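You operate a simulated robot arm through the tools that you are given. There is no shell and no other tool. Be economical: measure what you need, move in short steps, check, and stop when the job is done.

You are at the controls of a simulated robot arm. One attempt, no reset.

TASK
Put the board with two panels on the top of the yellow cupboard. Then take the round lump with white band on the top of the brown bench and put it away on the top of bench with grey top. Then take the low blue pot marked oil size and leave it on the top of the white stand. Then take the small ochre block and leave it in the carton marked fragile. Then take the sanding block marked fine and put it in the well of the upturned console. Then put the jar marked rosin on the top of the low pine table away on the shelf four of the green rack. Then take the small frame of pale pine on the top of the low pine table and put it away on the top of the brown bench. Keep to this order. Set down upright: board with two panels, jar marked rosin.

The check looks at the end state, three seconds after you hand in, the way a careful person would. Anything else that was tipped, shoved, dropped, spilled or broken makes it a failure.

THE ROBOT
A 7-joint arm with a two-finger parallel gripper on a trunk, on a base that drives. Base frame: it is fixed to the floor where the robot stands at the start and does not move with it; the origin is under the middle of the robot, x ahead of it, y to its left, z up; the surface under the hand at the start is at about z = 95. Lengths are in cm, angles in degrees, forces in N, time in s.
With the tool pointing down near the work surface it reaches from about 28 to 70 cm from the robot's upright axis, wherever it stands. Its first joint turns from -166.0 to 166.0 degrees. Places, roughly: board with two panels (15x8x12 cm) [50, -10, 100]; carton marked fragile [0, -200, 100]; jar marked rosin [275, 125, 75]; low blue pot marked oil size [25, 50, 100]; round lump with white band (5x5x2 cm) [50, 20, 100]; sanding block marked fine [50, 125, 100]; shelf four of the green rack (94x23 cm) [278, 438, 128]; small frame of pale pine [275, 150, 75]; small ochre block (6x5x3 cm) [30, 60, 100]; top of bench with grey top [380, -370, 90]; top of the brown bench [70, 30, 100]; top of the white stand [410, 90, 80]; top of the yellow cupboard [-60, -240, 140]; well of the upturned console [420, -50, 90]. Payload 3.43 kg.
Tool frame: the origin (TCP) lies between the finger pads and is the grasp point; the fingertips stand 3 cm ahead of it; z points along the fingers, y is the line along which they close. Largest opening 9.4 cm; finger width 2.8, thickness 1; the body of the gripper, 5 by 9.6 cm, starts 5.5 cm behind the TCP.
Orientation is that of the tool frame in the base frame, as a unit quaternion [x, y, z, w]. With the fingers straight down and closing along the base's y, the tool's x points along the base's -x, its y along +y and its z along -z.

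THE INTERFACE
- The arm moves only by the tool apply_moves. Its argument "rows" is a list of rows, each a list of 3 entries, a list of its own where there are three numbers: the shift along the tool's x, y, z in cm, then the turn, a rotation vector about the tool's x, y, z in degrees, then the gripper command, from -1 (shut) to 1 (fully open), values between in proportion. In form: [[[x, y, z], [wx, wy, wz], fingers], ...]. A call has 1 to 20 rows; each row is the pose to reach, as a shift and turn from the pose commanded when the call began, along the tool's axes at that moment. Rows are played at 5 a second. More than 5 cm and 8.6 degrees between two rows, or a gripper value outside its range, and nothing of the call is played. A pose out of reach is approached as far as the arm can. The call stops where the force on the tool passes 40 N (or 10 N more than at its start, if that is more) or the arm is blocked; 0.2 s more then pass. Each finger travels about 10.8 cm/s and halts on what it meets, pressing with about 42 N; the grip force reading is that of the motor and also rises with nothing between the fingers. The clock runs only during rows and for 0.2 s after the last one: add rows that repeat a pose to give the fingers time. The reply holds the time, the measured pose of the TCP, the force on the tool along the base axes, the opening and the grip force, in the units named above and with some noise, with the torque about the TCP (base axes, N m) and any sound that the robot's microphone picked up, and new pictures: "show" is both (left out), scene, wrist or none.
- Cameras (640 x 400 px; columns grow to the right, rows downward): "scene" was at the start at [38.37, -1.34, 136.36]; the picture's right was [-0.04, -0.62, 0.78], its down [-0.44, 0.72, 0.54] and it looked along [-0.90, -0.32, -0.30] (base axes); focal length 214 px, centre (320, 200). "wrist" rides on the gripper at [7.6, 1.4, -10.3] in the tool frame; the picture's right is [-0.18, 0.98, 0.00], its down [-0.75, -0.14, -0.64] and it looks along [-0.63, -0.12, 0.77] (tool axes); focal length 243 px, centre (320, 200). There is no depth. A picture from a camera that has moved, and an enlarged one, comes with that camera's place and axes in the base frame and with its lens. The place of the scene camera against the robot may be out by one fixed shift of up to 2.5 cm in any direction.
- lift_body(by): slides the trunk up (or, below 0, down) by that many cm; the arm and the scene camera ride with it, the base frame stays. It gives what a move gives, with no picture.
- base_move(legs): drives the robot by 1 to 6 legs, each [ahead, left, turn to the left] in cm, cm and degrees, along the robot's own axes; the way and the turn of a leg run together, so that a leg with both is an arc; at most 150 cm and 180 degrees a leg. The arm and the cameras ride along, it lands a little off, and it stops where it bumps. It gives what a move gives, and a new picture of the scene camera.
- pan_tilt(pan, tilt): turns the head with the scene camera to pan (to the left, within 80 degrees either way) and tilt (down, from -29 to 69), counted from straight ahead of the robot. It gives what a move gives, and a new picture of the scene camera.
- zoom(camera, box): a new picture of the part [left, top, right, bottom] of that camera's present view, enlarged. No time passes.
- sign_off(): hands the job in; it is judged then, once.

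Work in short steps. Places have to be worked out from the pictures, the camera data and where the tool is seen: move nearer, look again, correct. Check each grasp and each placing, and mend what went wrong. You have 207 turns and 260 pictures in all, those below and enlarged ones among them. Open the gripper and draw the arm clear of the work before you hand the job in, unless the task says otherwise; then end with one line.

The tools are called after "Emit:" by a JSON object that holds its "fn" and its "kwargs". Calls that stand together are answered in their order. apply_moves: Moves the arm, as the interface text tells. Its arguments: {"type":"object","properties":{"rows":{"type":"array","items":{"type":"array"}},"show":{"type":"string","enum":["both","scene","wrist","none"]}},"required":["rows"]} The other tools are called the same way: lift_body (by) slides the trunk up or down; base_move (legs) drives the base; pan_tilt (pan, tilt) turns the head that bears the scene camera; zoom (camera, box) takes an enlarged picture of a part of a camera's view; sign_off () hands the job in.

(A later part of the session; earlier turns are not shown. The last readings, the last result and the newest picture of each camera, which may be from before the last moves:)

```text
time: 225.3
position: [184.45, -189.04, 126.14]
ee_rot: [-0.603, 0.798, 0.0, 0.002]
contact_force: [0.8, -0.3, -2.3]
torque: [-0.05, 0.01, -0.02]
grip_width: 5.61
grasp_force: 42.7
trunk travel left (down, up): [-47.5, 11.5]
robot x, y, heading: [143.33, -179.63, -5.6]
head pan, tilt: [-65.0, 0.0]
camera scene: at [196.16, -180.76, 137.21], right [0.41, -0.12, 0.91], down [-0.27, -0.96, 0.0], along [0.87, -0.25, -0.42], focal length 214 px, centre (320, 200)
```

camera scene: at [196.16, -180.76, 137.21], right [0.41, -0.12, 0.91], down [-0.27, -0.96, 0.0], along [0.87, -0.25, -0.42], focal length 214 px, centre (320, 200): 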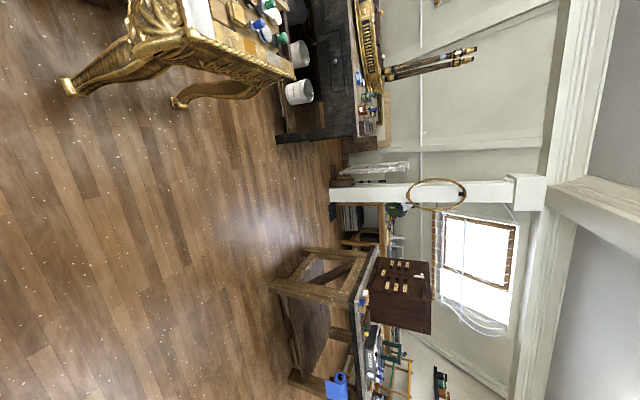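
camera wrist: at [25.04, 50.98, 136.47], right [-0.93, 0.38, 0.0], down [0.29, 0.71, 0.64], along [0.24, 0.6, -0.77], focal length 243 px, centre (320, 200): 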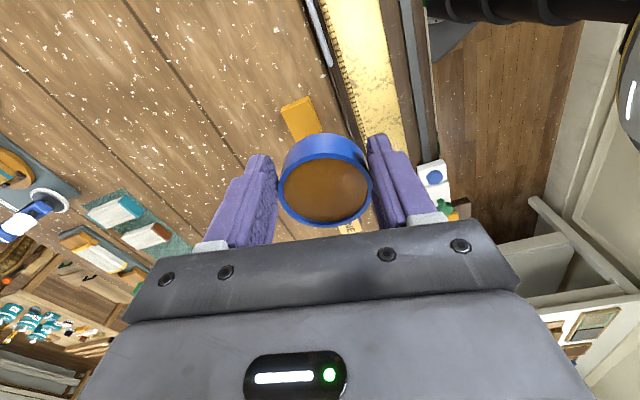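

Stopped against the table corner behind me (harmless). Console feet at x 244–293, south end y≈-145; black bench front x≈398. I drive straight in +x along y≈-185, then turn north.

Emit:
{"fn": "base_move", "kwargs": {"legs": [[20, 4, 0], [0, 0, 5], [85, 0, 0], [87, -6, 0], [0, 0, 90]]}}

Emit:
{"fn": "pan_tilt", "kwargs": {"pan": -65, "tilt": -10}}

```text
time: 239.6
position: [341.33, -139.6, 126.18]
ee_rot: [0.995, -0.096, -0.002, -0.001]
contact_force: [0.2, 0.6, -2.6]
torque: [0.01, -0.04, -0.03]
grip_width: 5.55
grasp_force: 42.4
trunk travel left (down, up): [-47.5, 11.5]
robot x, y, heading: [335.5, -181.33, 89.6]
head pan, tilt: [-65.0, 0.0]
camera scene: at [333.06, -129.59, 137.22], right [0.08, 0.41, 0.91], down [0.98, -0.19, 0.0], along [0.17, 0.89, -0.42], focal length 214 px, centre (320, 200)
```

scene: 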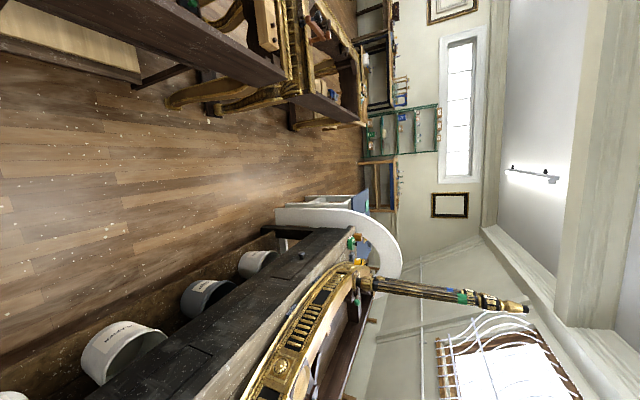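

```text
time: 240.3
position: [341.45, -139.58, 126.27]
ee_rot: [0.996, -0.094, -0.001, -0.001]
contact_force: [0.5, 0.0, -2.2]
torque: [-0.01, -0.06, -0.01]
grip_width: 5.54
grasp_force: 41.6
trunk travel left (down, up): [-47.5, 11.5]
robot x, y, heading: [335.61, -181.01, 89.8]
head pan, tilt: [-65.0, -10.0]
camera scene: at [331.49, -129.81, 137.46], right [0.08, 0.41, 0.91], down [1.0, -0.03, -0.08], along [0.0, 0.91, -0.41], focal length 214 px, centre (320, 200)
```

scene: 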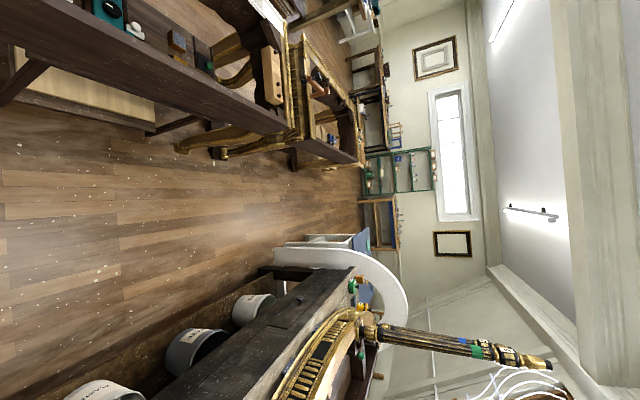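

The grip width is creeping down (5.70→5.54); I check the pot in the wrist view.

Emit:
{"fn": "zoom", "kwargs": {"camera": "wrist", "box": [220, 100, 420, 260]}}

```text
2.50 times, centred on (320, 180) of wrist
camera zoom: at [348.77, -142.38, 136.43], right [-0.37, -0.93, 0.0], down [-0.71, 0.28, 0.64], along [-0.6, 0.24, -0.76], focal length 606 px, centre (320, 250)
```

zoom: 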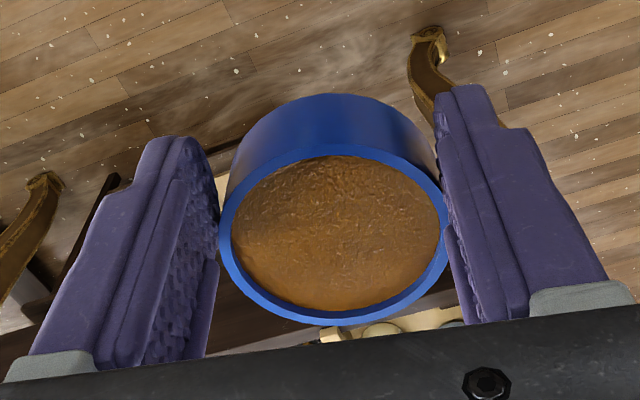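

The pot sits unchanged in the fingers. I drive north up the aisle.

Emit:
{"fn": "base_move", "kwargs": {"legs": [[65, 0, 0], [65, 0, 0]]}}

```text
time: 247.2
position: [342.11, -6.18, 126.16]
ee_rot: [0.996, -0.09, -0.001, 0.0]
contact_force: [0.2, 0.1, -2.4]
torque: [0.0, -0.06, -0.04]
grip_width: 5.55
grasp_force: 41.6
trunk travel left (down, up): [-47.5, 11.5]
robot x, y, heading: [336.57, -47.86, 90.3]
head pan, tilt: [-65.0, -10.0]
camera scene: at [332.15, 3.46, 137.44], right [0.08, 0.41, 0.91], down [1.0, -0.02, -0.08], along [-0.01, 0.91, -0.42], focal length 214 px, centre (320, 200)
```

scene: 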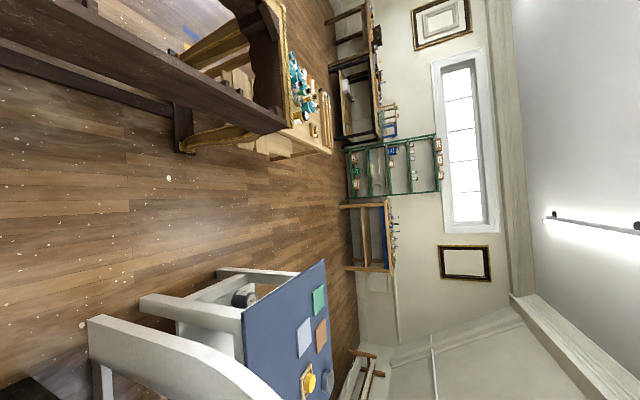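

The white stand's top spans roughly x≥368, y 57–128. I go on to y≈85.

Emit:
{"fn": "base_move", "kwargs": {"legs": [[68, 0, 0], [62, 0, 0], [0, 0, -85]]}}

Emit:
{"fn": "pan_tilt", "kwargs": {"pan": -40, "tilt": 0}}

```text
time: 257.7
position: [379.19, 78.38, 126.17]
ee_rot: [-0.668, 0.744, 0.0, 0.002]
contact_force: [-0.5, -0.3, -3.0]
torque: [-0.06, 0.04, 0.02]
grip_width: 5.51
grasp_force: 41.9
trunk travel left (down, up): [-47.5, 11.5]
robot x, y, heading: [337.21, 80.64, 4.2]
head pan, tilt: [-65.0, -10.0]
camera scene: at [389.0, 89.92, 137.46], right [0.42, -0.05, 0.91], down [0.05, -1.0, -0.08], along [0.91, 0.08, -0.41], focal length 214 px, centre (320, 200)
```

scene: 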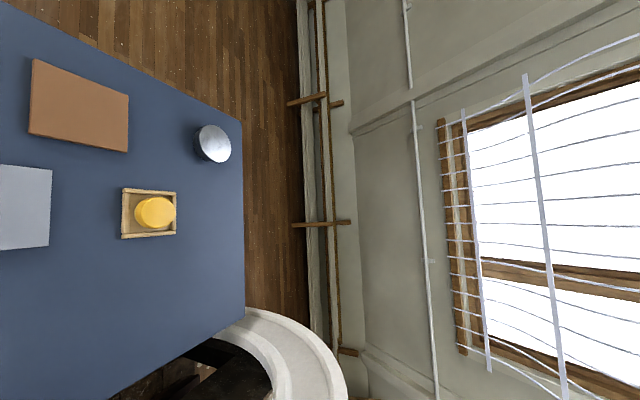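

```text
time: 258.6
position: [379.12, 78.41, 126.18]
ee_rot: [-0.668, 0.744, 0.0, 0.002]
contact_force: [0.2, 0.1, -2.6]
torque: [-0.05, 0.02, -0.01]
grip_width: 5.52
grasp_force: 42.2
trunk travel left (down, up): [-47.5, 11.5]
robot x, y, heading: [337.07, 81.37, 4.5]
head pan, tilt: [-40.0, 0.0]
camera scene: at [387.01, 88.62, 134.13], right [0.76, -0.08, 0.64], down [-0.11, -0.99, 0.0], along [0.64, -0.07, -0.76], focal length 214 px, centre (320, 200)
```

scene: 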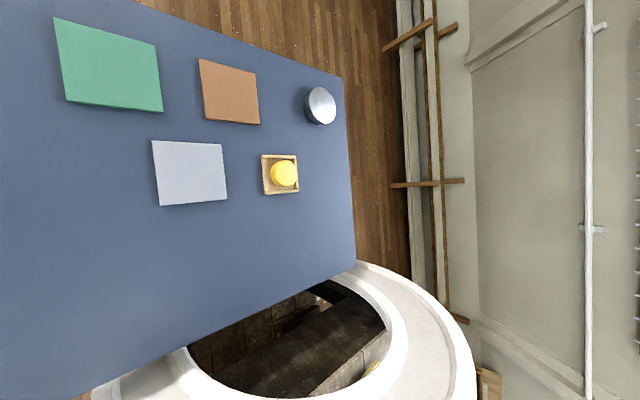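

Free area on the stand around (389,70). I move above it and lower the trunk 25 cm.

Emit:
{"fn": "apply_moves", "kwargs": {"rows": [[[1.9, -2.6, 0], [0, 0, 0], -1], [[3.7, -5.2, 0], [0, 0, 0], -1], [[5.5, -7.8, 0], [0, 0, 0], -1], [[7.3, -10.3, 0], [0, 0, 0], -1]], "show": "none"}}

Emit:
{"fn": "lift_body", "kwargs": {"by": -25}}

Emit:
{"fn": "zoom", "kwargs": {"camera": "wrist", "box": [0, 0, 640, 400]}}

```text
time: 259.6
position: [388.76, 69.74, 126.19]
ee_rot: [-0.668, 0.744, 0.001, 0.001]
contact_force: [0.4, -0.3, -3.0]
torque: [-0.05, 0.03, 0.02]
grip_width: 5.52
grasp_force: 41.9
trunk travel left (down, up): [-47.5, 11.5]
robot x, y, heading: [337.21, 80.92, 4.1]
head pan, tilt: [-40.0, 0.0]
```

```text
time: 262.1
position: [388.67, 69.78, 101.38]
ee_rot: [-0.669, 0.744, 0.0, 0.002]
contact_force: [0.1, 0.3, -2.9]
torque: [-0.05, 0.02, 0.03]
grip_width: 5.51
grasp_force: 42.4
trunk travel left (down, up): [-22.5, 36.5]
robot x, y, heading: [337.02, 80.66, 4.3]
head pan, tilt: [-40.0, 0.0]
```

```text
1.00 times, centred on (320, 200) of wrist (not enlarged: the box is as wide or as high as the picture)
camera zoom: at [386.6, 62.35, 111.59], right [-0.96, 0.29, 0.0], down [0.22, 0.73, 0.64], along [0.19, 0.62, -0.76], focal length 243 px, centre (320, 200)
```

zoom: 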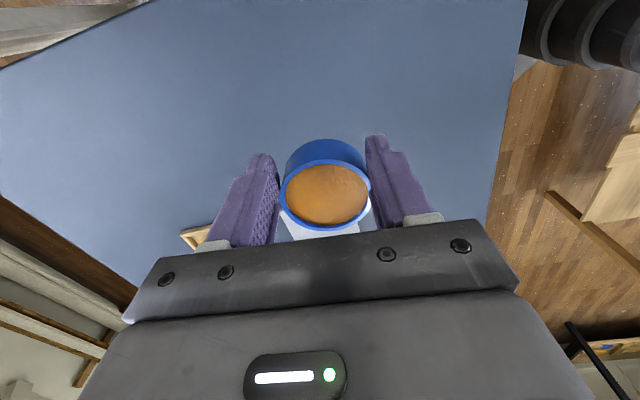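

Clear beneath. I lower gently until contact.

Emit:
{"fn": "apply_moves", "kwargs": {"rows": [[[0, 0, 3], [0, 0, 0], -1], [[0, 0, 6], [0, 0, 0], -1], [[0, 0, 8], [0, 0, 0], -1], [[0, 0, 9.5], [0, 0, 0], -1], [[0, 0, 11], [0, 0, 0], -1], [[0, 0, 12], [0, 0, 0], -1]], "show": "wrist"}}

```text
time: 263.6
position: [388.57, 69.88, 89.48]
ee_rot: [-0.668, 0.744, 0.0, 0.001]
contact_force: [0.5, -1.2, -3.0]
torque: [-0.07, 0.0, 0.02]
grip_width: 5.51
grasp_force: 41.8
trunk travel left (down, up): [-22.5, 36.5]
robot x, y, heading: [337.03, 80.71, 4.4]
head pan, tilt: [-40.0, 0.0]
camera wrist: at [386.5, 62.47, 99.65], right [-0.96, 0.29, 0.0], down [0.22, 0.73, 0.64], along [0.19, 0.62, -0.76], focal length 243 px, centre (320, 200)
```

wrist: 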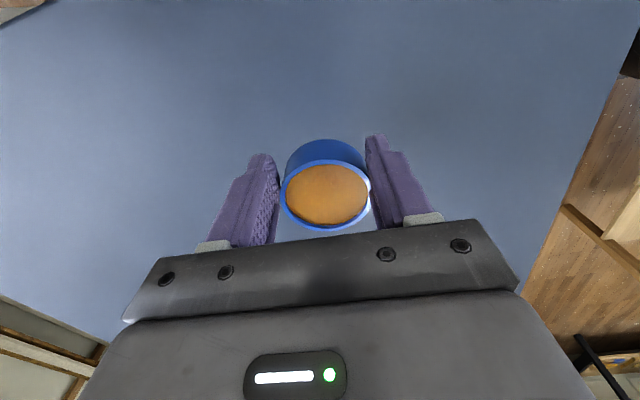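

Emit:
{"fn": "apply_moves", "kwargs": {"rows": [[[0, 0, 1], [0, 0, 0], -1], [[0, 0, 2], [0, 0, 0], -1], [[0, 0, 2.7], [0, 0, 0], -1], [[0, 0, 3.3], [0, 0, 0], -1], [[0, 0, 3.8], [0, 0, 0], -1], [[0, 0, 4.2], [0, 0, 0], -1], [[0, 0, 4.6], [0, 0, 0], -1], [[0, 0, 5], [0, 0, 0], -1]], "show": "wrist"}}

```text
time: 265.4
position: [388.59, 69.6, 84.55]
ee_rot: [-0.668, 0.745, -0.001, 0.003]
contact_force: [-4.6, -7.0, 24.3]
torque: [0.15, 0.13, 0.1]
grip_width: 5.48
grasp_force: 42.3
trunk travel left (down, up): [-22.5, 36.5]
robot x, y, heading: [336.74, 80.89, 4.2]
head pan, tilt: [-40.0, 0.0]
camera wrist: at [386.56, 62.26, 94.78], right [-0.96, 0.29, 0.0], down [0.22, 0.73, 0.64], along [0.19, 0.62, -0.77], focal length 243 px, centre (320, 200)
```

wrist: 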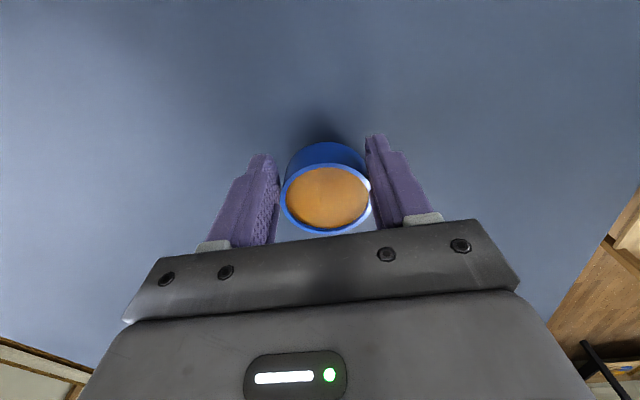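

In contact at surface z≈80. I open and rise.

Emit:
{"fn": "apply_moves", "kwargs": {"rows": [[[0, 0, -0.3], [0, 0, 0], -0.5], [[0, 0, -0.3], [0, 0, 0], 0.3], [[0, 0, -0.3], [0, 0, 0], 0.8], [[0, 0, -0.3], [0, 0, 0], 0.8], [[0, 0, -3], [0, 0, 0], 0.8], [[0, 0, -7], [0, 0, 0], 0.8], [[0, 0, -11], [0, 0, 0], 0.8], [[0, 0, -15], [0, 0, 0], 0.8], [[0, 0, -19], [0, 0, 0], 0.8]], "show": "wrist"}}

```text
time: 267.4
position: [388.56, 69.65, 103.57]
ee_rot: [-0.669, 0.743, 0.001, 0.001]
contact_force: [0.2, -0.4, -0.6]
torque: [0.01, 0.0, 0.0]
grip_width: 8.45
grasp_force: 0.2
trunk travel left (down, up): [-22.5, 36.5]
robot x, y, heading: [337.47, 80.65, 4.6]
head pan, tilt: [-40.0, 0.0]
camera wrist: at [386.42, 62.31, 113.78], right [-0.96, 0.29, 0.0], down [0.22, 0.73, 0.64], along [0.19, 0.62, -0.76], focal length 243 px, centre (320, 200)
```

wrist: 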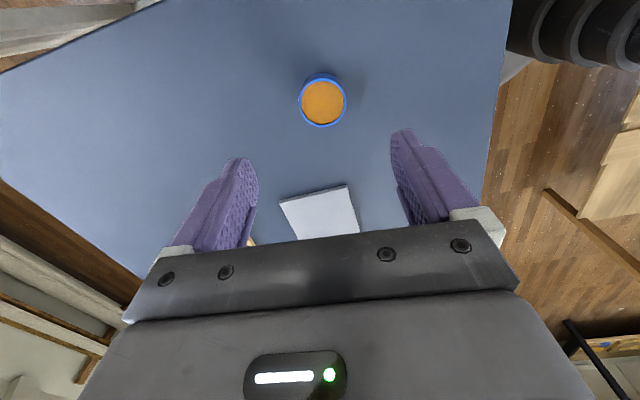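

Pot set well. I raise the trunk, pull in a little, and go back for the ochre block by the same route.

Emit:
{"fn": "lift_body", "kwargs": {"by": 22}}

Emit:
{"fn": "apply_moves", "kwargs": {"rows": [[[-0.5, 3.5, 0], [0, 0, 0], 0.8], [[-1, 7, 0], [0, 0, 0], 0.8], [[-1.5, 10.5, 0], [0, 0, 0], 0.8]], "show": "scene"}}

```text
time: 269.7
position: [388.56, 69.62, 125.47]
ee_rot: [-0.668, 0.744, 0.001, 0.002]
contact_force: [0.9, -0.9, 0.6]
torque: [-0.01, -0.02, -0.01]
grip_width: 8.46
grasp_force: 0.2
trunk travel left (down, up): [-44.5, 14.5]
robot x, y, heading: [337.51, 80.63, 4.3]
head pan, tilt: [-40.0, 0.0]
```

```text
time: 270.5
position: [378.13, 72.26, 125.34]
ee_rot: [-0.669, 0.743, -0.001, 0.002]
contact_force: [-1.0, 0.2, -0.1]
torque: [0.01, -0.07, -0.01]
grip_width: 8.47
grasp_force: 0.0
trunk travel left (down, up): [-44.5, 14.5]
robot x, y, heading: [337.34, 80.83, 4.2]
head pan, tilt: [-40.0, 0.0]
camera scene: at [385.9, 82.36, 133.22], right [0.76, -0.08, 0.64], down [-0.11, -0.99, 0.0], along [0.64, -0.07, -0.76], focal length 214 px, centre (320, 200)
```

scene: 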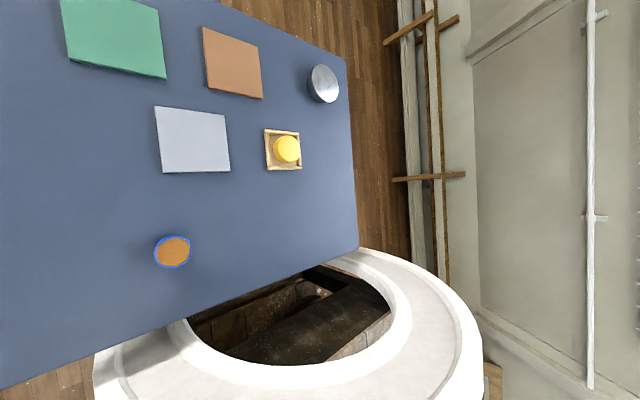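

Emit:
{"fn": "base_move", "kwargs": {"legs": [[0, 0, -94], [130, 0, 0]]}}

Emit:
{"fn": "pan_tilt", "kwargs": {"pan": 0, "tilt": -29}}

```text
time: 280.9
position: [331.82, -90.8, 125.31]
ee_rot: [0.073, 0.997, -0.001, 0.002]
contact_force: [-0.5, -0.1, -0.1]
torque: [-0.01, 0.02, 0.0]
grip_width: 8.47
grasp_force: 0.0
trunk travel left (down, up): [-44.5, 14.5]
robot x, y, heading: [342.32, -50.01, -88.1]
head pan, tilt: [-40.0, 0.0]
camera scene: at [342.67, -98.16, 133.15], right [-0.11, -0.76, 0.64], down [-0.99, 0.15, 0.0], along [-0.09, -0.64, -0.77], focal length 214 px, centre (320, 200)
```

scene: 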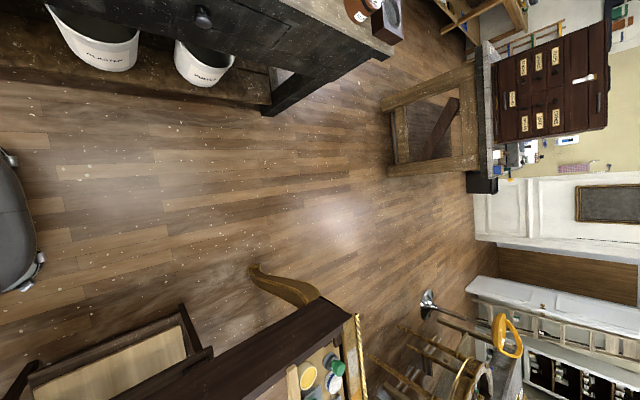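

```text
time: 282.0
position: [331.68, -90.69, 125.24]
ee_rot: [0.073, 0.997, -0.001, 0.002]
contact_force: [-0.3, 0.1, 0.0]
torque: [0.0, 0.01, 0.0]
grip_width: 8.46
grasp_force: 0.0
trunk travel left (down, up): [-44.5, 14.5]
robot x, y, heading: [342.19, -50.28, -88.0]
head pan, tilt: [0.0, -28.6]
camera scene: at [347.48, -92.99, 133.36], right [-0.15, -0.99, 0.0], down [-0.87, 0.13, -0.48], along [0.48, -0.07, -0.88], focal length 214 px, centre (320, 200)
```

scene: 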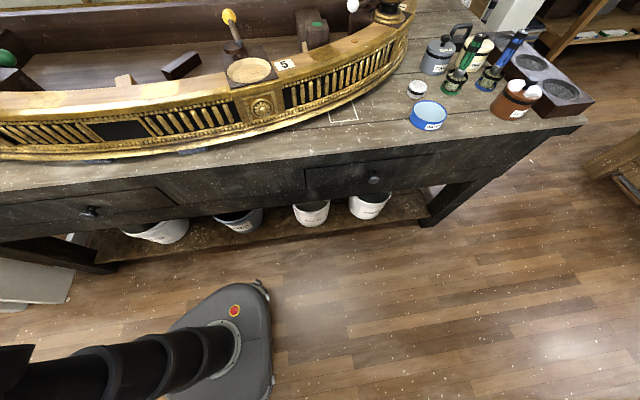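

Good look at the console's well for later. Continue back west.

Emit:
{"fn": "base_move", "kwargs": {"legs": [[0, 0, -2], [134, 0, 0], [0, -108, 0], [-49, -75, 0], [0, -100, 0], [0, -100, 0]]}}

```text
time: 308.0
position: [-50.98, -172.02, 125.31]
ee_rot: [0.102, 0.995, -0.001, 0.002]
contact_force: [-0.1, -0.5, -1.1]
torque: [0.01, -0.01, 0.0]
grip_width: 8.47
grasp_force: 0.0
trunk travel left (down, up): [-44.5, 14.5]
robot x, y, heading: [-38.32, -132.06, -91.3]
head pan, tilt: [0.0, -28.6]
camera scene: at [-35.36, -175.16, 133.36], right [-0.2, -0.98, 0.0], down [-0.86, 0.18, -0.48], along [0.47, -0.1, -0.88], focal length 214 px, centre (320, 200)
```

scene: 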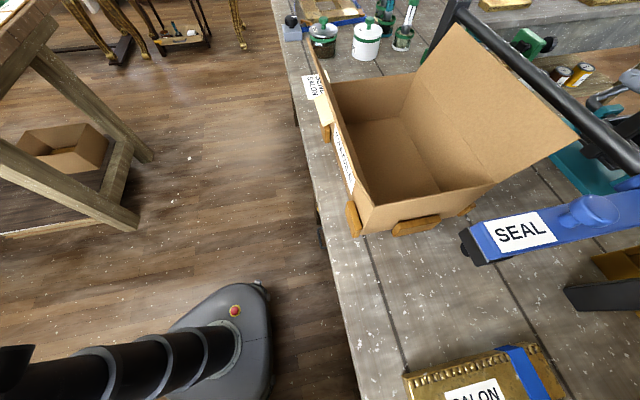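

Carton opening centre ≈(-14,-191), rim z≈110. Now drive up to the ochre block.

Emit:
{"fn": "base_move", "kwargs": {"legs": [[-97, -4, 0], [-98, -4, 0], [0, 0, 91], [28, 0, 0]]}}

```text
time: 323.2
position: [29.71, 50.24, 125.38]
ee_rot: [-0.618, 0.786, 0.001, 0.001]
contact_force: [0.1, 0.4, -0.3]
torque: [0.0, 0.03, 0.02]
grip_width: 8.46
grasp_force: 0.0
trunk travel left (down, up): [-44.5, 14.5]
robot x, y, heading: [-9.63, 64.25, -3.1]
head pan, tilt: [0.0, -28.6]
camera scene: at [34.23, 64.72, 133.32], right [0.97, -0.24, 0.0], down [-0.21, -0.85, -0.48], along [0.11, 0.47, -0.88], focal length 214 px, centre (320, 200)
```

scene: 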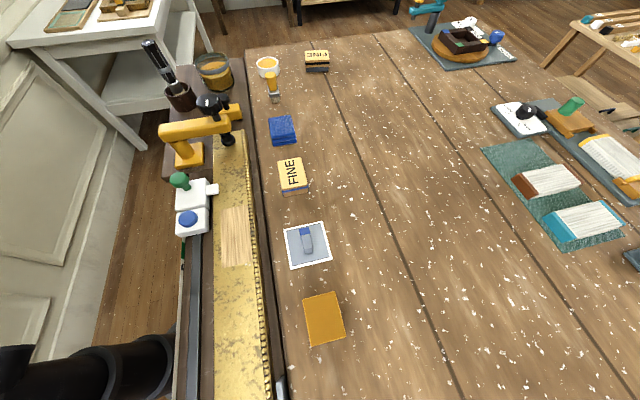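

Ochre block ≈(33.3,63.3). I move above it, aligning the fingers.

Emit:
{"fn": "apply_moves", "kwargs": {"rows": [[[-3.4, -0.1, 1], [0, 0, -2], 1], [[-6.8, -0.2, 3], [0, 0, -4], 1], [[-10.2, -0.3, 6], [0, 0, -6], 1], [[-13.6, -0.4, 9], [0, 0, -6], 1], [[-13.6, -0.4, 12], [0, 0, -6], 1], [[-13.6, -0.4, 12], [0, 0, -6], 1]], "show": "wrist"}}

```text
time: 324.6
position: [33.45, 63.39, 113.41]
ee_rot: [-0.659, 0.752, 0.0, 0.002]
contact_force: [-0.5, 0.8, 0.3]
torque: [-0.01, -0.04, 0.02]
grip_width: 9.4
grasp_force: 0.0
trunk travel left (down, up): [-44.5, 14.5]
robot x, y, heading: [-9.74, 64.23, -3.0]
head pan, tilt: [0.0, -28.6]
camera wrist: at [31.16, 55.97, 123.65], right [-0.95, 0.31, 0.0], down [0.24, 0.73, 0.64], along [0.2, 0.61, -0.77], focal length 243 px, centre (320, 200)
```

wrist: 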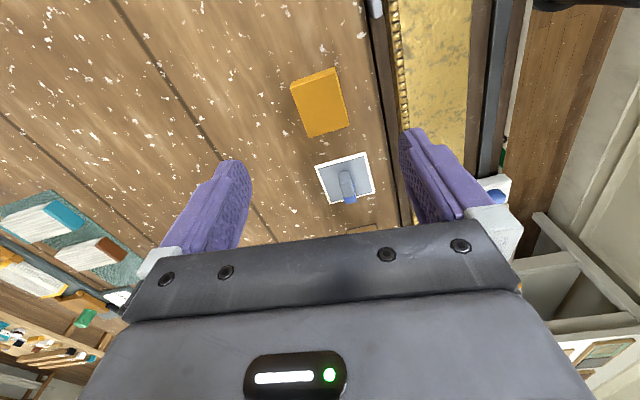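

Aligned. Descend and grasp.

Emit:
{"fn": "apply_moves", "kwargs": {"rows": [[[-0.4, 0, 4], [0, 0, 0], 1], [[-0.4, 0, 8], [0, 0, 0], 1], [[-0.4, 0, 11], [0, 0, 0], 1], [[-0.4, 0, 13], [0, 0, 0], 1], [[-0.4, 0, 14.3], [0, 0, 0], 1], [[-0.4, 0, 14.3], [0, 0, 0], 0.2], [[-0.4, 0, 14.3], [0, 0, 0], -0.5], [[-0.4, 0, 14.3], [0, 0, 0], -1], [[-0.4, 0, 14.3], [0, 0, 0], -1], [[-0.4, 0, 14.3], [0, 0, 0], -1], [[-0.4, 0, 12], [0, 0, 0], -1]], "show": "wrist"}}

```text
time: 327.1
position: [33.16, 63.83, 101.47]
ee_rot: [-0.659, 0.752, 0.001, 0.002]
contact_force: [0.1, -0.1, -0.1]
torque: [-0.01, -0.03, -0.01]
grip_width: 4.88
grasp_force: 42.1
trunk travel left (down, up): [-44.5, 14.5]
robot x, y, heading: [-10.18, 64.18, -3.1]
head pan, tilt: [0.0, -28.6]
camera wrist: at [30.87, 56.43, 111.62], right [-0.95, 0.31, 0.0], down [0.24, 0.73, 0.64], along [0.2, 0.61, -0.76], focal length 243 px, centre (320, 200)
```

wrist: 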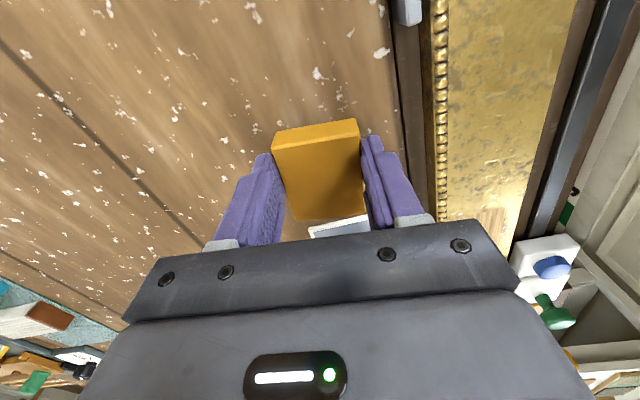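

Held. Lift and drive to the carton.

Emit:
{"fn": "apply_moves", "kwargs": {"rows": [[[0, 0, -4], [0, 0, 0], -1], [[0, 0, -8], [0, 0, 0], -1], [[0, 0, -12], [0, 0, 0], -1], [[0, 0, -16], [0, 0, 0], -1], [[0, 0, -20], [0, 0, 0], -1], [[0, 0, -25], [0, 0, 0], -1], [[0, 3, -27], [0, 0, 0], -1]], "show": "none"}}

Emit:
{"fn": "base_move", "kwargs": {"legs": [[-32, 0, 0], [0, 0, -87], [97, 0, 0], [94, 0, 0], [0, 24, 0]]}}

```text
time: 328.6
position: [30.37, 64.01, 128.46]
ee_rot: [-0.658, 0.753, 0.0, 0.001]
contact_force: [-1.1, 0.5, -0.7]
torque: [-0.01, 0.01, 0.02]
grip_width: 4.89
grasp_force: 42.2
trunk travel left (down, up): [-44.5, 14.5]
robot x, y, heading: [-10.55, 63.7, -3.3]
head pan, tilt: [0.0, -28.6]
```

```text
time: 344.8
position: [-13.97, -161.31, 128.48]
ee_rot: [0.025, 1.0, -0.001, 0.001]
contact_force: [0.0, -1.3, -0.5]
torque: [-0.01, 0.05, -0.02]
grip_width: 4.87
grasp_force: 41.8
trunk travel left (down, up): [-44.5, 14.5]
robot x, y, heading: [-17.22, -121.33, -88.5]
head pan, tilt: [0.0, -28.6]
camera scene: at [1.92, -162.16, 136.53], right [-0.05, -1.0, 0.0], down [-0.88, 0.04, -0.48], along [0.48, -0.03, -0.88], focal length 214 px, centre (320, 200)
```

scene: 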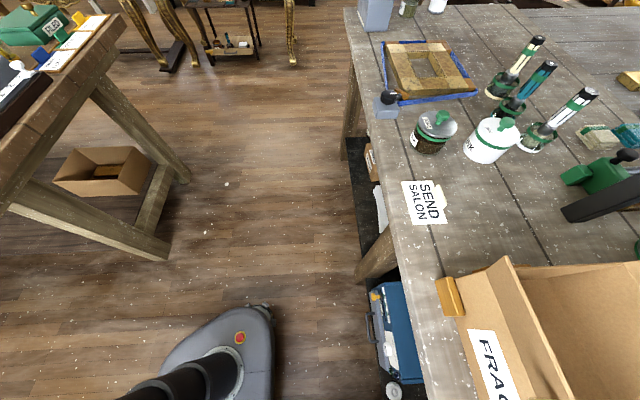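

Emit:
{"fn": "base_move", "kwargs": {"legs": [[20, 0, 0]]}}

Emit:
{"fn": "pan_tilt", "kwargs": {"pan": -30, "tilt": 20}}

Emit:
{"fn": "zoom", "kwargs": {"camera": "wrist", "box": [0, 0, 640, 400]}}

```text
time: 346.5
position: [-13.63, -182.04, 128.51]
ee_rot: [0.025, 1.0, 0.0, 0.001]
contact_force: [0.8, -0.5, -0.8]
torque: [0.0, -0.02, 0.0]
grip_width: 4.86
grasp_force: 41.9
trunk travel left (down, up): [-44.5, 14.5]
robot x, y, heading: [-16.93, -141.55, -88.5]
head pan, tilt: [0.0, -28.6]
camera scene: at [2.31, -182.98, 136.5], right [-0.05, -1.0, 0.0], down [-0.88, 0.04, -0.48], along [0.48, -0.02, -0.88], focal length 214 px, centre (320, 200)
```

scene: 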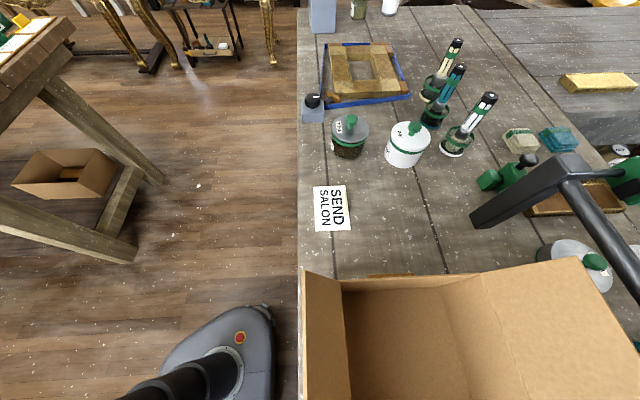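

```text
time: 347.6
position: [-13.65, -181.89, 128.41]
ee_rot: [0.026, 1.0, -0.001, 0.001]
contact_force: [-0.7, -1.0, -1.1]
torque: [0.03, 0.03, 0.0]
grip_width: 4.87
grasp_force: 41.8
trunk travel left (down, up): [-44.5, 14.5]
robot x, y, heading: [-16.8, -141.56, -88.6]
head pan, tilt: [-30.0, 20.0]
camera scene: at [-5.15, -187.12, 135.17], right [-0.05, -0.86, 0.5], down [-0.93, 0.22, 0.29], along [-0.36, -0.45, -0.81], focal length 214 px, centre (320, 200)
```

scene: 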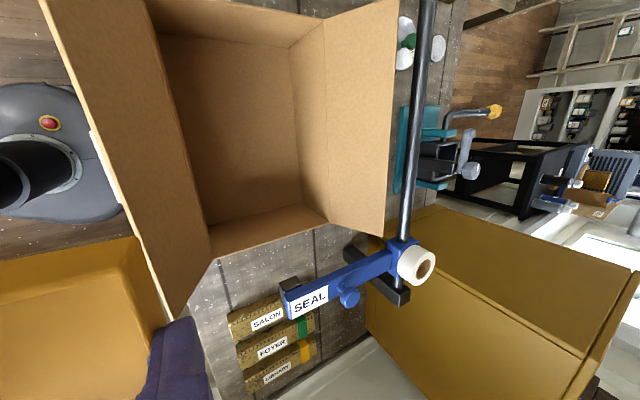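

```text
1.00 times, centred on (320, 200) of wrist (not enlarged: the box is as wide or as high as the picture)
camera zoom: at [-21.01, -180.13, 138.66], right [0.23, 0.97, 0.0], down [0.74, -0.18, 0.64], along [0.63, -0.15, -0.76], focal length 243 px, centre (320, 200)
```

zoom: 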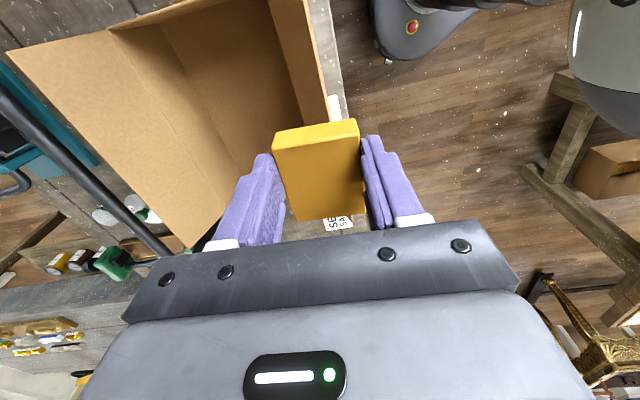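

The carton's floor spans about x -23…4, y -185…-203. I move over (-11,-194) and start lowering.

Emit:
{"fn": "apply_moves", "kwargs": {"rows": [[[-1.1, -4, 0], [0, 0, 0], -1], [[-2.2, -8, 0], [0, 0, 0], -1], [[-3.3, -12, 0], [0, 0, 0], -1], [[-3.3, -12, 4], [0, 0, 0], -1], [[-3.3, -12, 8], [0, 0, 0], -1], [[-3.3, -12, 12], [0, 0, 0], -1]]}}

```text
time: 349.0
position: [-10.87, -194.52, 116.46]
ee_rot: [0.025, 1.0, -0.001, 0.002]
contact_force: [0.0, 0.1, -1.2]
torque: [0.03, 0.01, -0.01]
grip_width: 4.88
grasp_force: 42.5
trunk travel left (down, up): [-44.5, 14.5]
robot x, y, heading: [-16.58, -141.94, -88.4]
head pan, tilt: [-30.0, 20.0]
camera scene: at [-2.47, -199.6, 123.11], right [-0.05, -0.86, 0.5], down [-0.93, 0.22, 0.29], along [-0.36, -0.45, -0.81], focal length 214 px, centre (320, 200)
camera wrist: at [-18.33, -192.6, 126.59], right [0.23, 0.97, 0.0], down [0.74, -0.18, 0.64], along [0.63, -0.15, -0.76], focal length 243 px, centre (320, 200)
```

scene: 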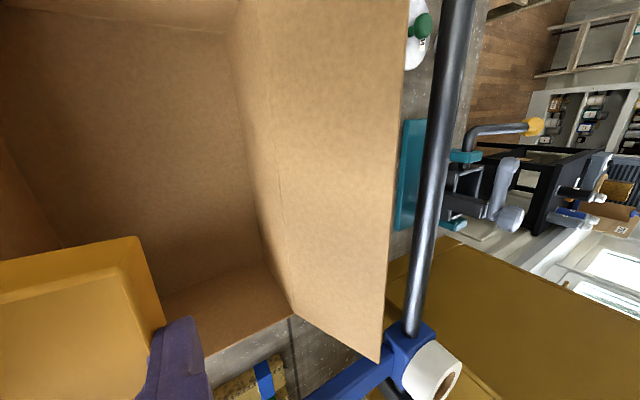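
wrist: 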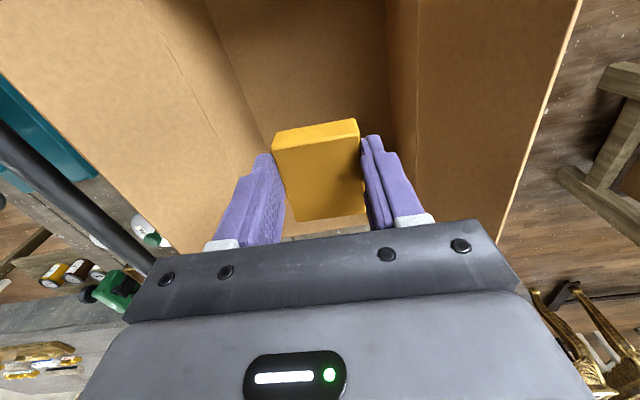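

Centred over the floor. Lower to near contact.

Emit:
{"fn": "apply_moves", "kwargs": {"rows": [[[0, 0, 4], [0, 0, 0], -1], [[0, 0, 8], [0, 0, 0], -1], [[0, 0, 12], [0, 0, 0], -1], [[0, 0, 14], [0, 0, 0], -1], [[0, 0, 15.2], [0, 0, 0], -1], [[0, 0, 16], [0, 0, 0], -1], [[0, 0, 16.6], [0, 0, 0], -1]], "show": "wrist"}}

```text
time: 350.6
position: [-10.79, -194.21, 99.92]
ee_rot: [0.025, 1.0, -0.001, 0.001]
contact_force: [0.8, 0.1, -0.3]
torque: [0.02, 0.03, -0.01]
grip_width: 4.87
grasp_force: 42.3
trunk travel left (down, up): [-44.5, 14.5]
robot x, y, heading: [-16.62, -141.61, -88.5]
head pan, tilt: [-30.0, 20.0]
camera wrist: at [-18.16, -192.42, 110.04], right [0.23, 0.97, 0.0], down [0.74, -0.18, 0.64], along [0.63, -0.15, -0.77], focal length 243 px, centre (320, 200)
```

wrist: 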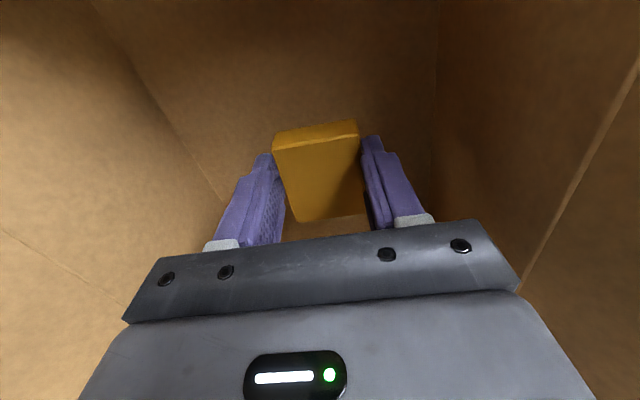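

Emit:
{"fn": "apply_moves", "kwargs": {"rows": [[[0, 0, 0.4], [0, 0, 0], -1], [[0, 0, 0.8], [0, 0, 0], -1], [[0, 0, 1.2], [0, 0, 0], -1], [[0, 0, 1.6], [0, 0, 0], -1], [[0, 0, 2], [0, 0, 0], -1], [[0, 0, 2.4], [0, 0, 0], -1]], "show": "none"}}

```text
time: 352.0
position: [-10.84, -194.17, 97.33]
ee_rot: [0.025, 1.0, -0.001, 0.001]
contact_force: [0.7, -0.3, -0.8]
torque: [0.04, 0.03, -0.02]
grip_width: 4.88
grasp_force: 42.4
trunk travel left (down, up): [-44.5, 14.5]
robot x, y, heading: [-16.76, -141.58, -88.3]
head pan, tilt: [-30.0, 20.0]
```

No contact yet (this table is lower). Continue.

Emit:
{"fn": "apply_moves", "kwargs": {"rows": [[[0, 0, 0.6], [0, 0, 0], -1], [[0, 0, 1.2], [0, 0, 0], -1], [[0, 0, 1.8], [0, 0, 0], -1], [[0, 0, 2.4], [0, 0, 0], -1], [[0, 0, 3], [0, 0, 0], -1], [[0, 0, 3.6], [0, 0, 0], -1], [[0, 0, 4.2], [0, 0, 0], -1]], "show": "wrist"}}

```text
time: 353.1
position: [-10.75, -194.2, 95.33]
ee_rot: [0.026, 1.0, -0.001, 0.001]
contact_force: [-1.3, 5.5, 19.0]
torque: [0.4, 0.17, -0.01]
grip_width: 4.89
grasp_force: 42.1
trunk travel left (down, up): [-44.5, 14.5]
robot x, y, heading: [-16.79, -141.74, -88.4]
head pan, tilt: [-30.0, 20.0]
stopped in row 5: the force on the tool passed its limit at 52 N (the readings are from after the stop); the commanded pose is now the measured one
camera wrist: at [-18.18, -192.29, 105.63], right [0.23, 0.97, 0.0], down [0.74, -0.18, 0.64], along [0.63, -0.15, -0.76], focal length 243 px, centre (320, 200)
```

wrist: 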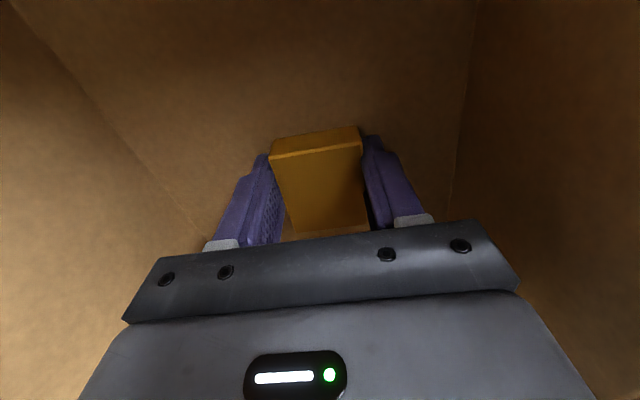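

Contact with the carton floor. Release and withdraw straight up.

Emit:
{"fn": "apply_moves", "kwargs": {"rows": [[[0, 0, -0.2], [0, 0, 0], 0], [[0, 0, -0.2], [0, 0, 0], 0.4], [[0, 0, -0.2], [0, 0, 0], 0.4], [[0, 0, -3], [0, 0, 0], 0.4], [[0, 0, -7], [0, 0, 0], 0.4], [[0, 0, -11], [0, 0, 0], 0.4], [[0, 0, -15], [0, 0, 0], 0.4], [[0, 0, -19], [0, 0, 0], 0.4], [[0, 0, -23], [0, 0, 0], 0.4], [[0, 0, -27], [0, 0, 0], 0.4], [[0, 0, -31], [0, 0, 0], 0.4], [[0, 3, -33], [0, 0, 0], 0.4], [[0, 7, -33], [0, 0, 0], 0.4], [[0, 11, -33], [0, 0, 0], 0.4]], "show": "both"}}

```text
time: 356.1
position: [-10.21, -182.98, 128.5]
ee_rot: [0.026, 1.0, -0.001, 0.0]
contact_force: [0.7, 0.5, -1.1]
torque: [-0.03, 0.0, 0.0]
grip_width: 6.57
grasp_force: 0.1
trunk travel left (down, up): [-44.5, 14.5]
robot x, y, heading: [-16.9, -141.41, -88.8]
head pan, tilt: [-30.0, 20.0]
camera scene: at [-1.78, -188.12, 135.18], right [-0.05, -0.86, 0.5], down [-0.93, 0.22, 0.29], along [-0.36, -0.45, -0.81], focal length 214 px, centre (320, 200)
camera wrist: at [-17.63, -181.11, 138.67], right [0.23, 0.97, 0.0], down [0.74, -0.18, 0.64], along [0.63, -0.15, -0.76], focal length 243 px, centre (320, 200)
```

scene: 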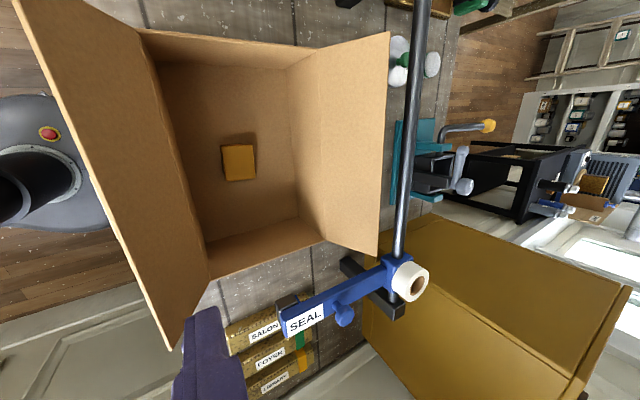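
wrist: 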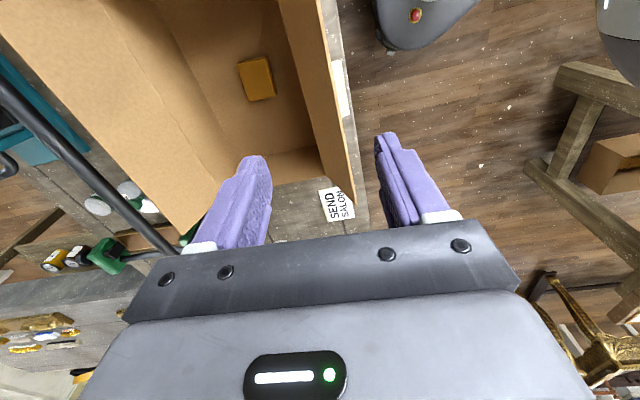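

The ochre block lies in the carton. Next the sanding block near (50,128): I drive to the north part of the west aisle.

Emit:
{"fn": "base_move", "kwargs": {"legs": [[0, -25, 0], [-125, 0, 0], [-128, 0, 0], [0, 0, 88]]}}

Emit:
{"fn": "pan_tilt", "kwargs": {"pan": 0, "tilt": -20}}

```text
time: 373.5
position: [3.76, 109.88, 128.42]
ee_rot: [-0.638, 0.77, 0.0, 0.001]
contact_force: [0.0, 0.1, -0.4]
torque: [0.0, 0.01, -0.01]
grip_width: 6.58
grasp_force: 0.1
trunk travel left (down, up): [-44.5, 14.5]
robot x, y, heading: [-38.07, 108.95, -6.2]
head pan, tilt: [-30.0, 20.0]
camera scene: at [10.63, 116.53, 135.12], right [0.85, -0.16, 0.5], down [-0.34, -0.89, 0.29], along [0.4, -0.42, -0.81], focal length 214 px, centre (320, 200)
```

scene: 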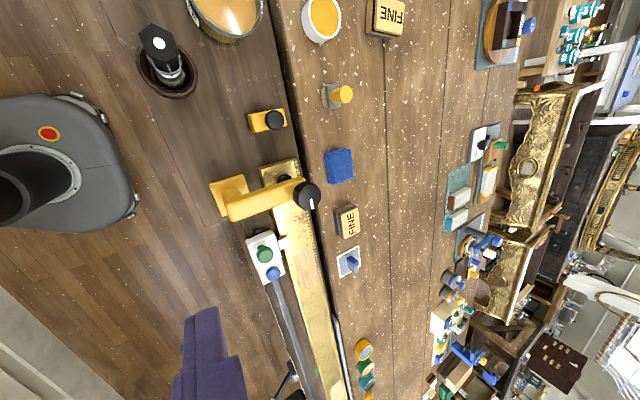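

```text
time: 374.5
position: [3.76, 109.88, 128.46]
ee_rot: [-0.639, 0.77, 0.0, 0.001]
contact_force: [0.0, 0.1, 0.8]
torque: [-0.01, 0.01, 0.02]
grip_width: 6.58
grasp_force: 0.0
trunk travel left (down, up): [-44.5, 14.5]
robot x, y, heading: [-38.16, 109.1, -6.4]
head pan, tilt: [0.0, -20.0]
camera scene: at [7.19, 123.42, 135.59], right [0.98, -0.18, 0.0], down [-0.17, -0.92, -0.34], along [0.07, 0.34, -0.94], focal length 214 px, centre (320, 200)
```

scene: 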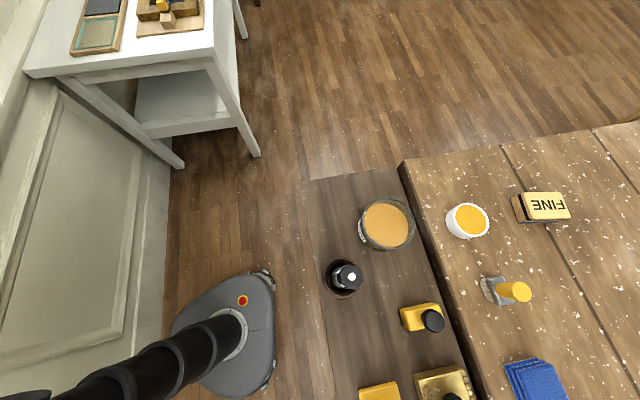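

The block marked FINE at ≈(50,128) matches. The gap at the north end between bench corner (8,143) and white-table leg (-20,214) is ~77 cm, so I pass there and approach from the north.

Emit:
{"fn": "base_move", "kwargs": {"legs": [[0, 0, 6], [33, 68, 0], [53, 14, 0], [0, 0, -90]]}}

```text
time: 385.6
position: [54.44, 147.52, 128.42]
ee_rot: [0.02, 1.0, 0.0, 0.0]
contact_force: [-0.8, -0.9, 0.5]
torque: [0.04, -0.06, -0.02]
grip_width: 6.59
grasp_force: 0.0
trunk travel left (down, up): [-44.5, 14.5]
robot x, y, heading: [47.51, 189.03, -87.5]
head pan, tilt: [0.0, -20.0]
camera scene: at [69.34, 146.99, 135.59], right [-0.04, -1.0, 0.0], down [-0.94, 0.04, -0.34], along [0.34, -0.01, -0.94], focal length 214 px, centre (320, 200)
```

scene: 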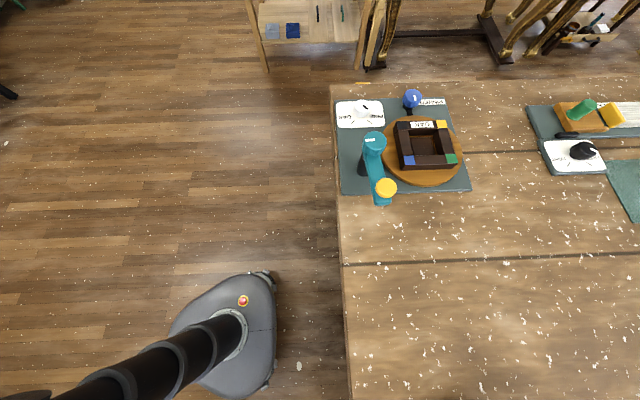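

Move over the block and look.

Emit:
{"fn": "apply_moves", "kwargs": {"rows": [[[1, -4.2, 0], [0, 0, 0], 1], [[2, -8.4, 0], [0, 0, 0], 1], [[3, -12.6, 2], [0, 0, 0], 1], [[4, -16.8, 5], [0, 0, 0], 1], [[4.2, -21, 9], [0, 0, 0], 1], [[4.2, -21, 11], [0, 0, 0], 1]], "show": "wrist"}}

```text
refused: row 4 steps farther than a row can; nothing moved
```

Emit:
{"fn": "apply_moves", "kwargs": {"rows": [[[1, -4.2, 0], [0, 0, 0], 1], [[2, -8.4, 0], [0, 0, 0], 1], [[3, -12.6, 2], [0, 0, 0], 1], [[4, -16.5, 4], [0, 0, 0], 1], [[4.2, -19, 7], [0, 0, 0], 1], [[4.2, -21, 10], [0, 0, 0], 1], [[4.2, -21, 11], [0, 0, 0], 1]], "show": "wrist"}}

```text
time: 387.2
position: [49.56, 126.84, 117.21]
ee_rot: [0.019, 1.0, -0.001, 0.001]
contact_force: [-0.1, 0.5, -0.6]
torque: [0.03, 0.01, -0.02]
grip_width: 9.38
grasp_force: 0.1
trunk travel left (down, up): [-44.5, 14.5]
robot x, y, heading: [47.65, 189.06, -87.8]
head pan, tilt: [0.0, -20.0]
camera wrist: at [42.09, 128.43, 127.57], right [0.22, 0.98, 0.0], down [0.75, -0.17, 0.64], along [0.63, -0.14, -0.77], focal length 243 px, centre (320, 200)
```

wrist: 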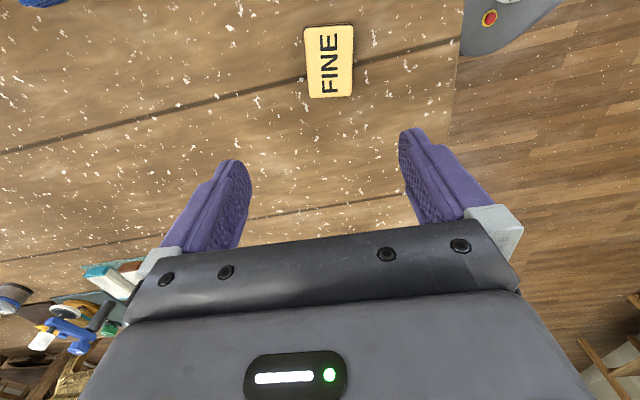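

Block centre (48.0,128.3), turned about -8°. Align and descend.

Emit:
{"fn": "apply_moves", "kwargs": {"rows": [[[1.5, 1.4, 2], [0, 0, 3], 1], [[1.5, 1.4, 5], [0, 0, 6], 1], [[1.5, 1.4, 9], [0, 0, 6], 1], [[1.5, 1.4, 13], [0, 0, 6], 1], [[1.5, 1.4, 16], [0, 0, 6], 1], [[1.5, 1.4, 18], [0, 0, 6], 1]], "show": "wrist"}}

```text
time: 388.6
position: [47.76, 128.06, 99.13]
ee_rot: [0.072, 0.997, -0.001, 0.001]
contact_force: [0.3, -0.2, 0.1]
torque: [0.01, 0.02, 0.01]
grip_width: 9.39
grasp_force: 0.0
trunk travel left (down, up): [-44.5, 14.5]
robot x, y, heading: [47.52, 189.0, -87.8]
head pan, tilt: [0.0, -20.0]
camera wrist: at [40.65, 130.58, 109.45], right [0.32, 0.95, 0.0], down [0.72, -0.25, 0.64], along [0.61, -0.21, -0.77], focal length 243 px, centre (320, 200)
```

wrist: 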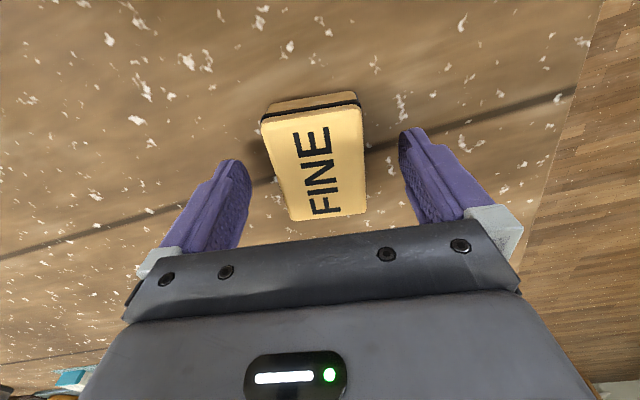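

Close and lift.

Emit:
{"fn": "apply_moves", "kwargs": {"rows": [[[0, 0, 0], [0, 0, 0], 0.3], [[0, 0, 0], [0, 0, 0], -0.4], [[0, 0, 0], [0, 0, 0], -1], [[0, 0, 0], [0, 0, 0], -1], [[0, 0, 0], [0, 0, 0], -1], [[0, 0, -3], [0, 0, 0], -1], [[0, 0, -7], [0, 0, 0], -1], [[0, 0, -11], [0, 0, 0], -1], [[0, 0, -15], [0, 0, 0], -1], [[0, 0, -19], [0, 0, 0], -1], [[0, 0, -23], [0, 0, 0], -1], [[0, 0, -27], [0, 0, 0], -1], [[0, 4, -29], [0, 0, 0], -1], [[0, 8, -29], [0, 0, 0], -1], [[0, 12, -29], [0, 0, 0], -1], [[0, 16, -29], [0, 0, 0], -1]], "show": "wrist"}}

```text
time: 392.0
position: [50.51, 144.17, 128.3]
ee_rot: [0.073, 0.997, -0.001, 0.002]
contact_force: [-0.1, 0.4, -0.3]
torque: [-0.03, -0.01, 0.02]
grip_width: 4.88
grasp_force: 42.5
trunk travel left (down, up): [-44.5, 14.5]
robot x, y, heading: [47.74, 188.76, -87.8]
head pan, tilt: [0.0, -20.0]
camera wrist: at [43.22, 146.7, 138.53], right [0.32, 0.95, 0.0], down [0.72, -0.25, 0.64], along [0.61, -0.21, -0.76], focal length 243 px, centre (320, 200)
```

wrist: 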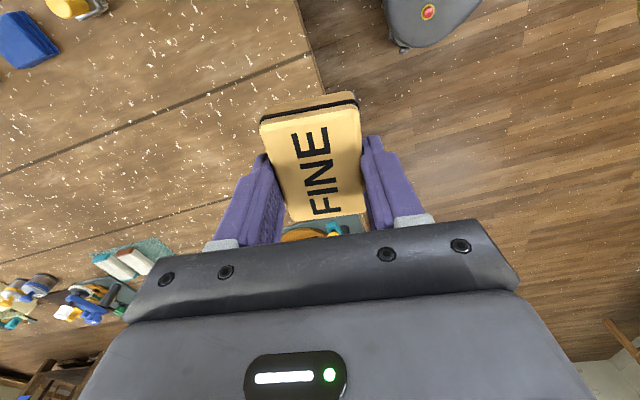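

Held. I turn east and look along the northern route.

Emit:
{"fn": "base_move", "kwargs": {"legs": [[0, 8, 0], [0, 0, 88]]}}

Emit:
{"fn": "pan_tilt", "kwargs": {"pan": -65, "tilt": 0}}

```text
time: 396.7
position: [100.53, 189.61, 128.23]
ee_rot: [-0.632, 0.775, 0.0, 0.001]
contact_force: [0.2, -0.7, -0.7]
torque: [0.02, 0.01, 0.01]
grip_width: 4.89
grasp_force: 42.1
trunk travel left (down, up): [-44.5, 14.5]
robot x, y, heading: [55.47, 189.35, -1.0]
head pan, tilt: [0.0, -20.0]
camera scene: at [104.3, 203.13, 135.47], right [0.98, -0.2, 0.0], down [-0.19, -0.92, -0.34], along [0.07, 0.34, -0.94], focal length 214 px, centre (320, 200)
```

scene: 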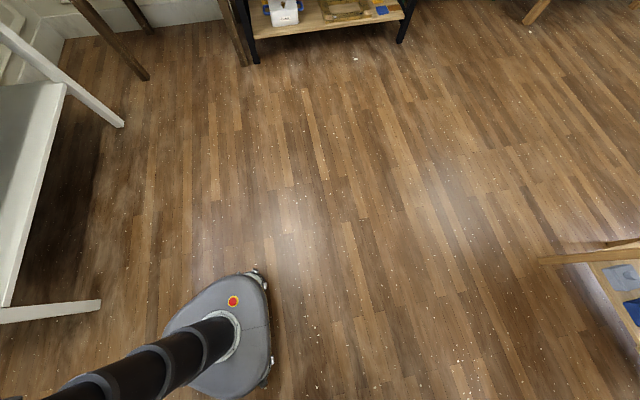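

```text
time: 398.1
position: [100.61, 189.63, 128.21]
ee_rot: [-0.632, 0.775, 0.0, 0.001]
contact_force: [0.0, 0.4, -0.4]
torque: [0.0, 0.0, 0.04]
grip_width: 4.91
grasp_force: 42.2
trunk travel left (down, up): [-44.5, 14.5]
robot x, y, heading: [55.59, 189.21, -1.0]
head pan, tilt: [-65.0, 0.0]
camera scene: at [111.69, 198.61, 139.26], right [0.41, -0.09, 0.91], down [-0.2, -0.98, 0.0], along [0.89, -0.18, -0.42], focal length 214 px, centre (320, 200)
```

scene: 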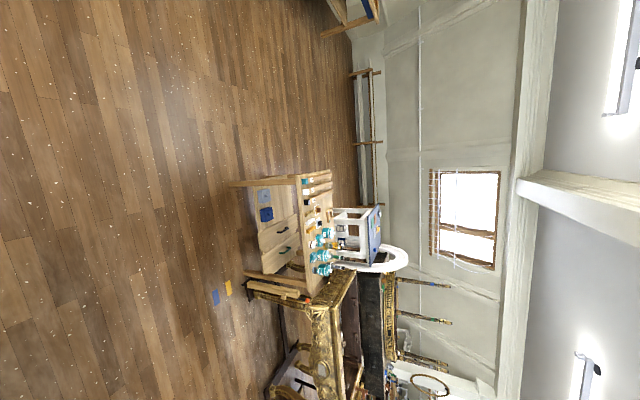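

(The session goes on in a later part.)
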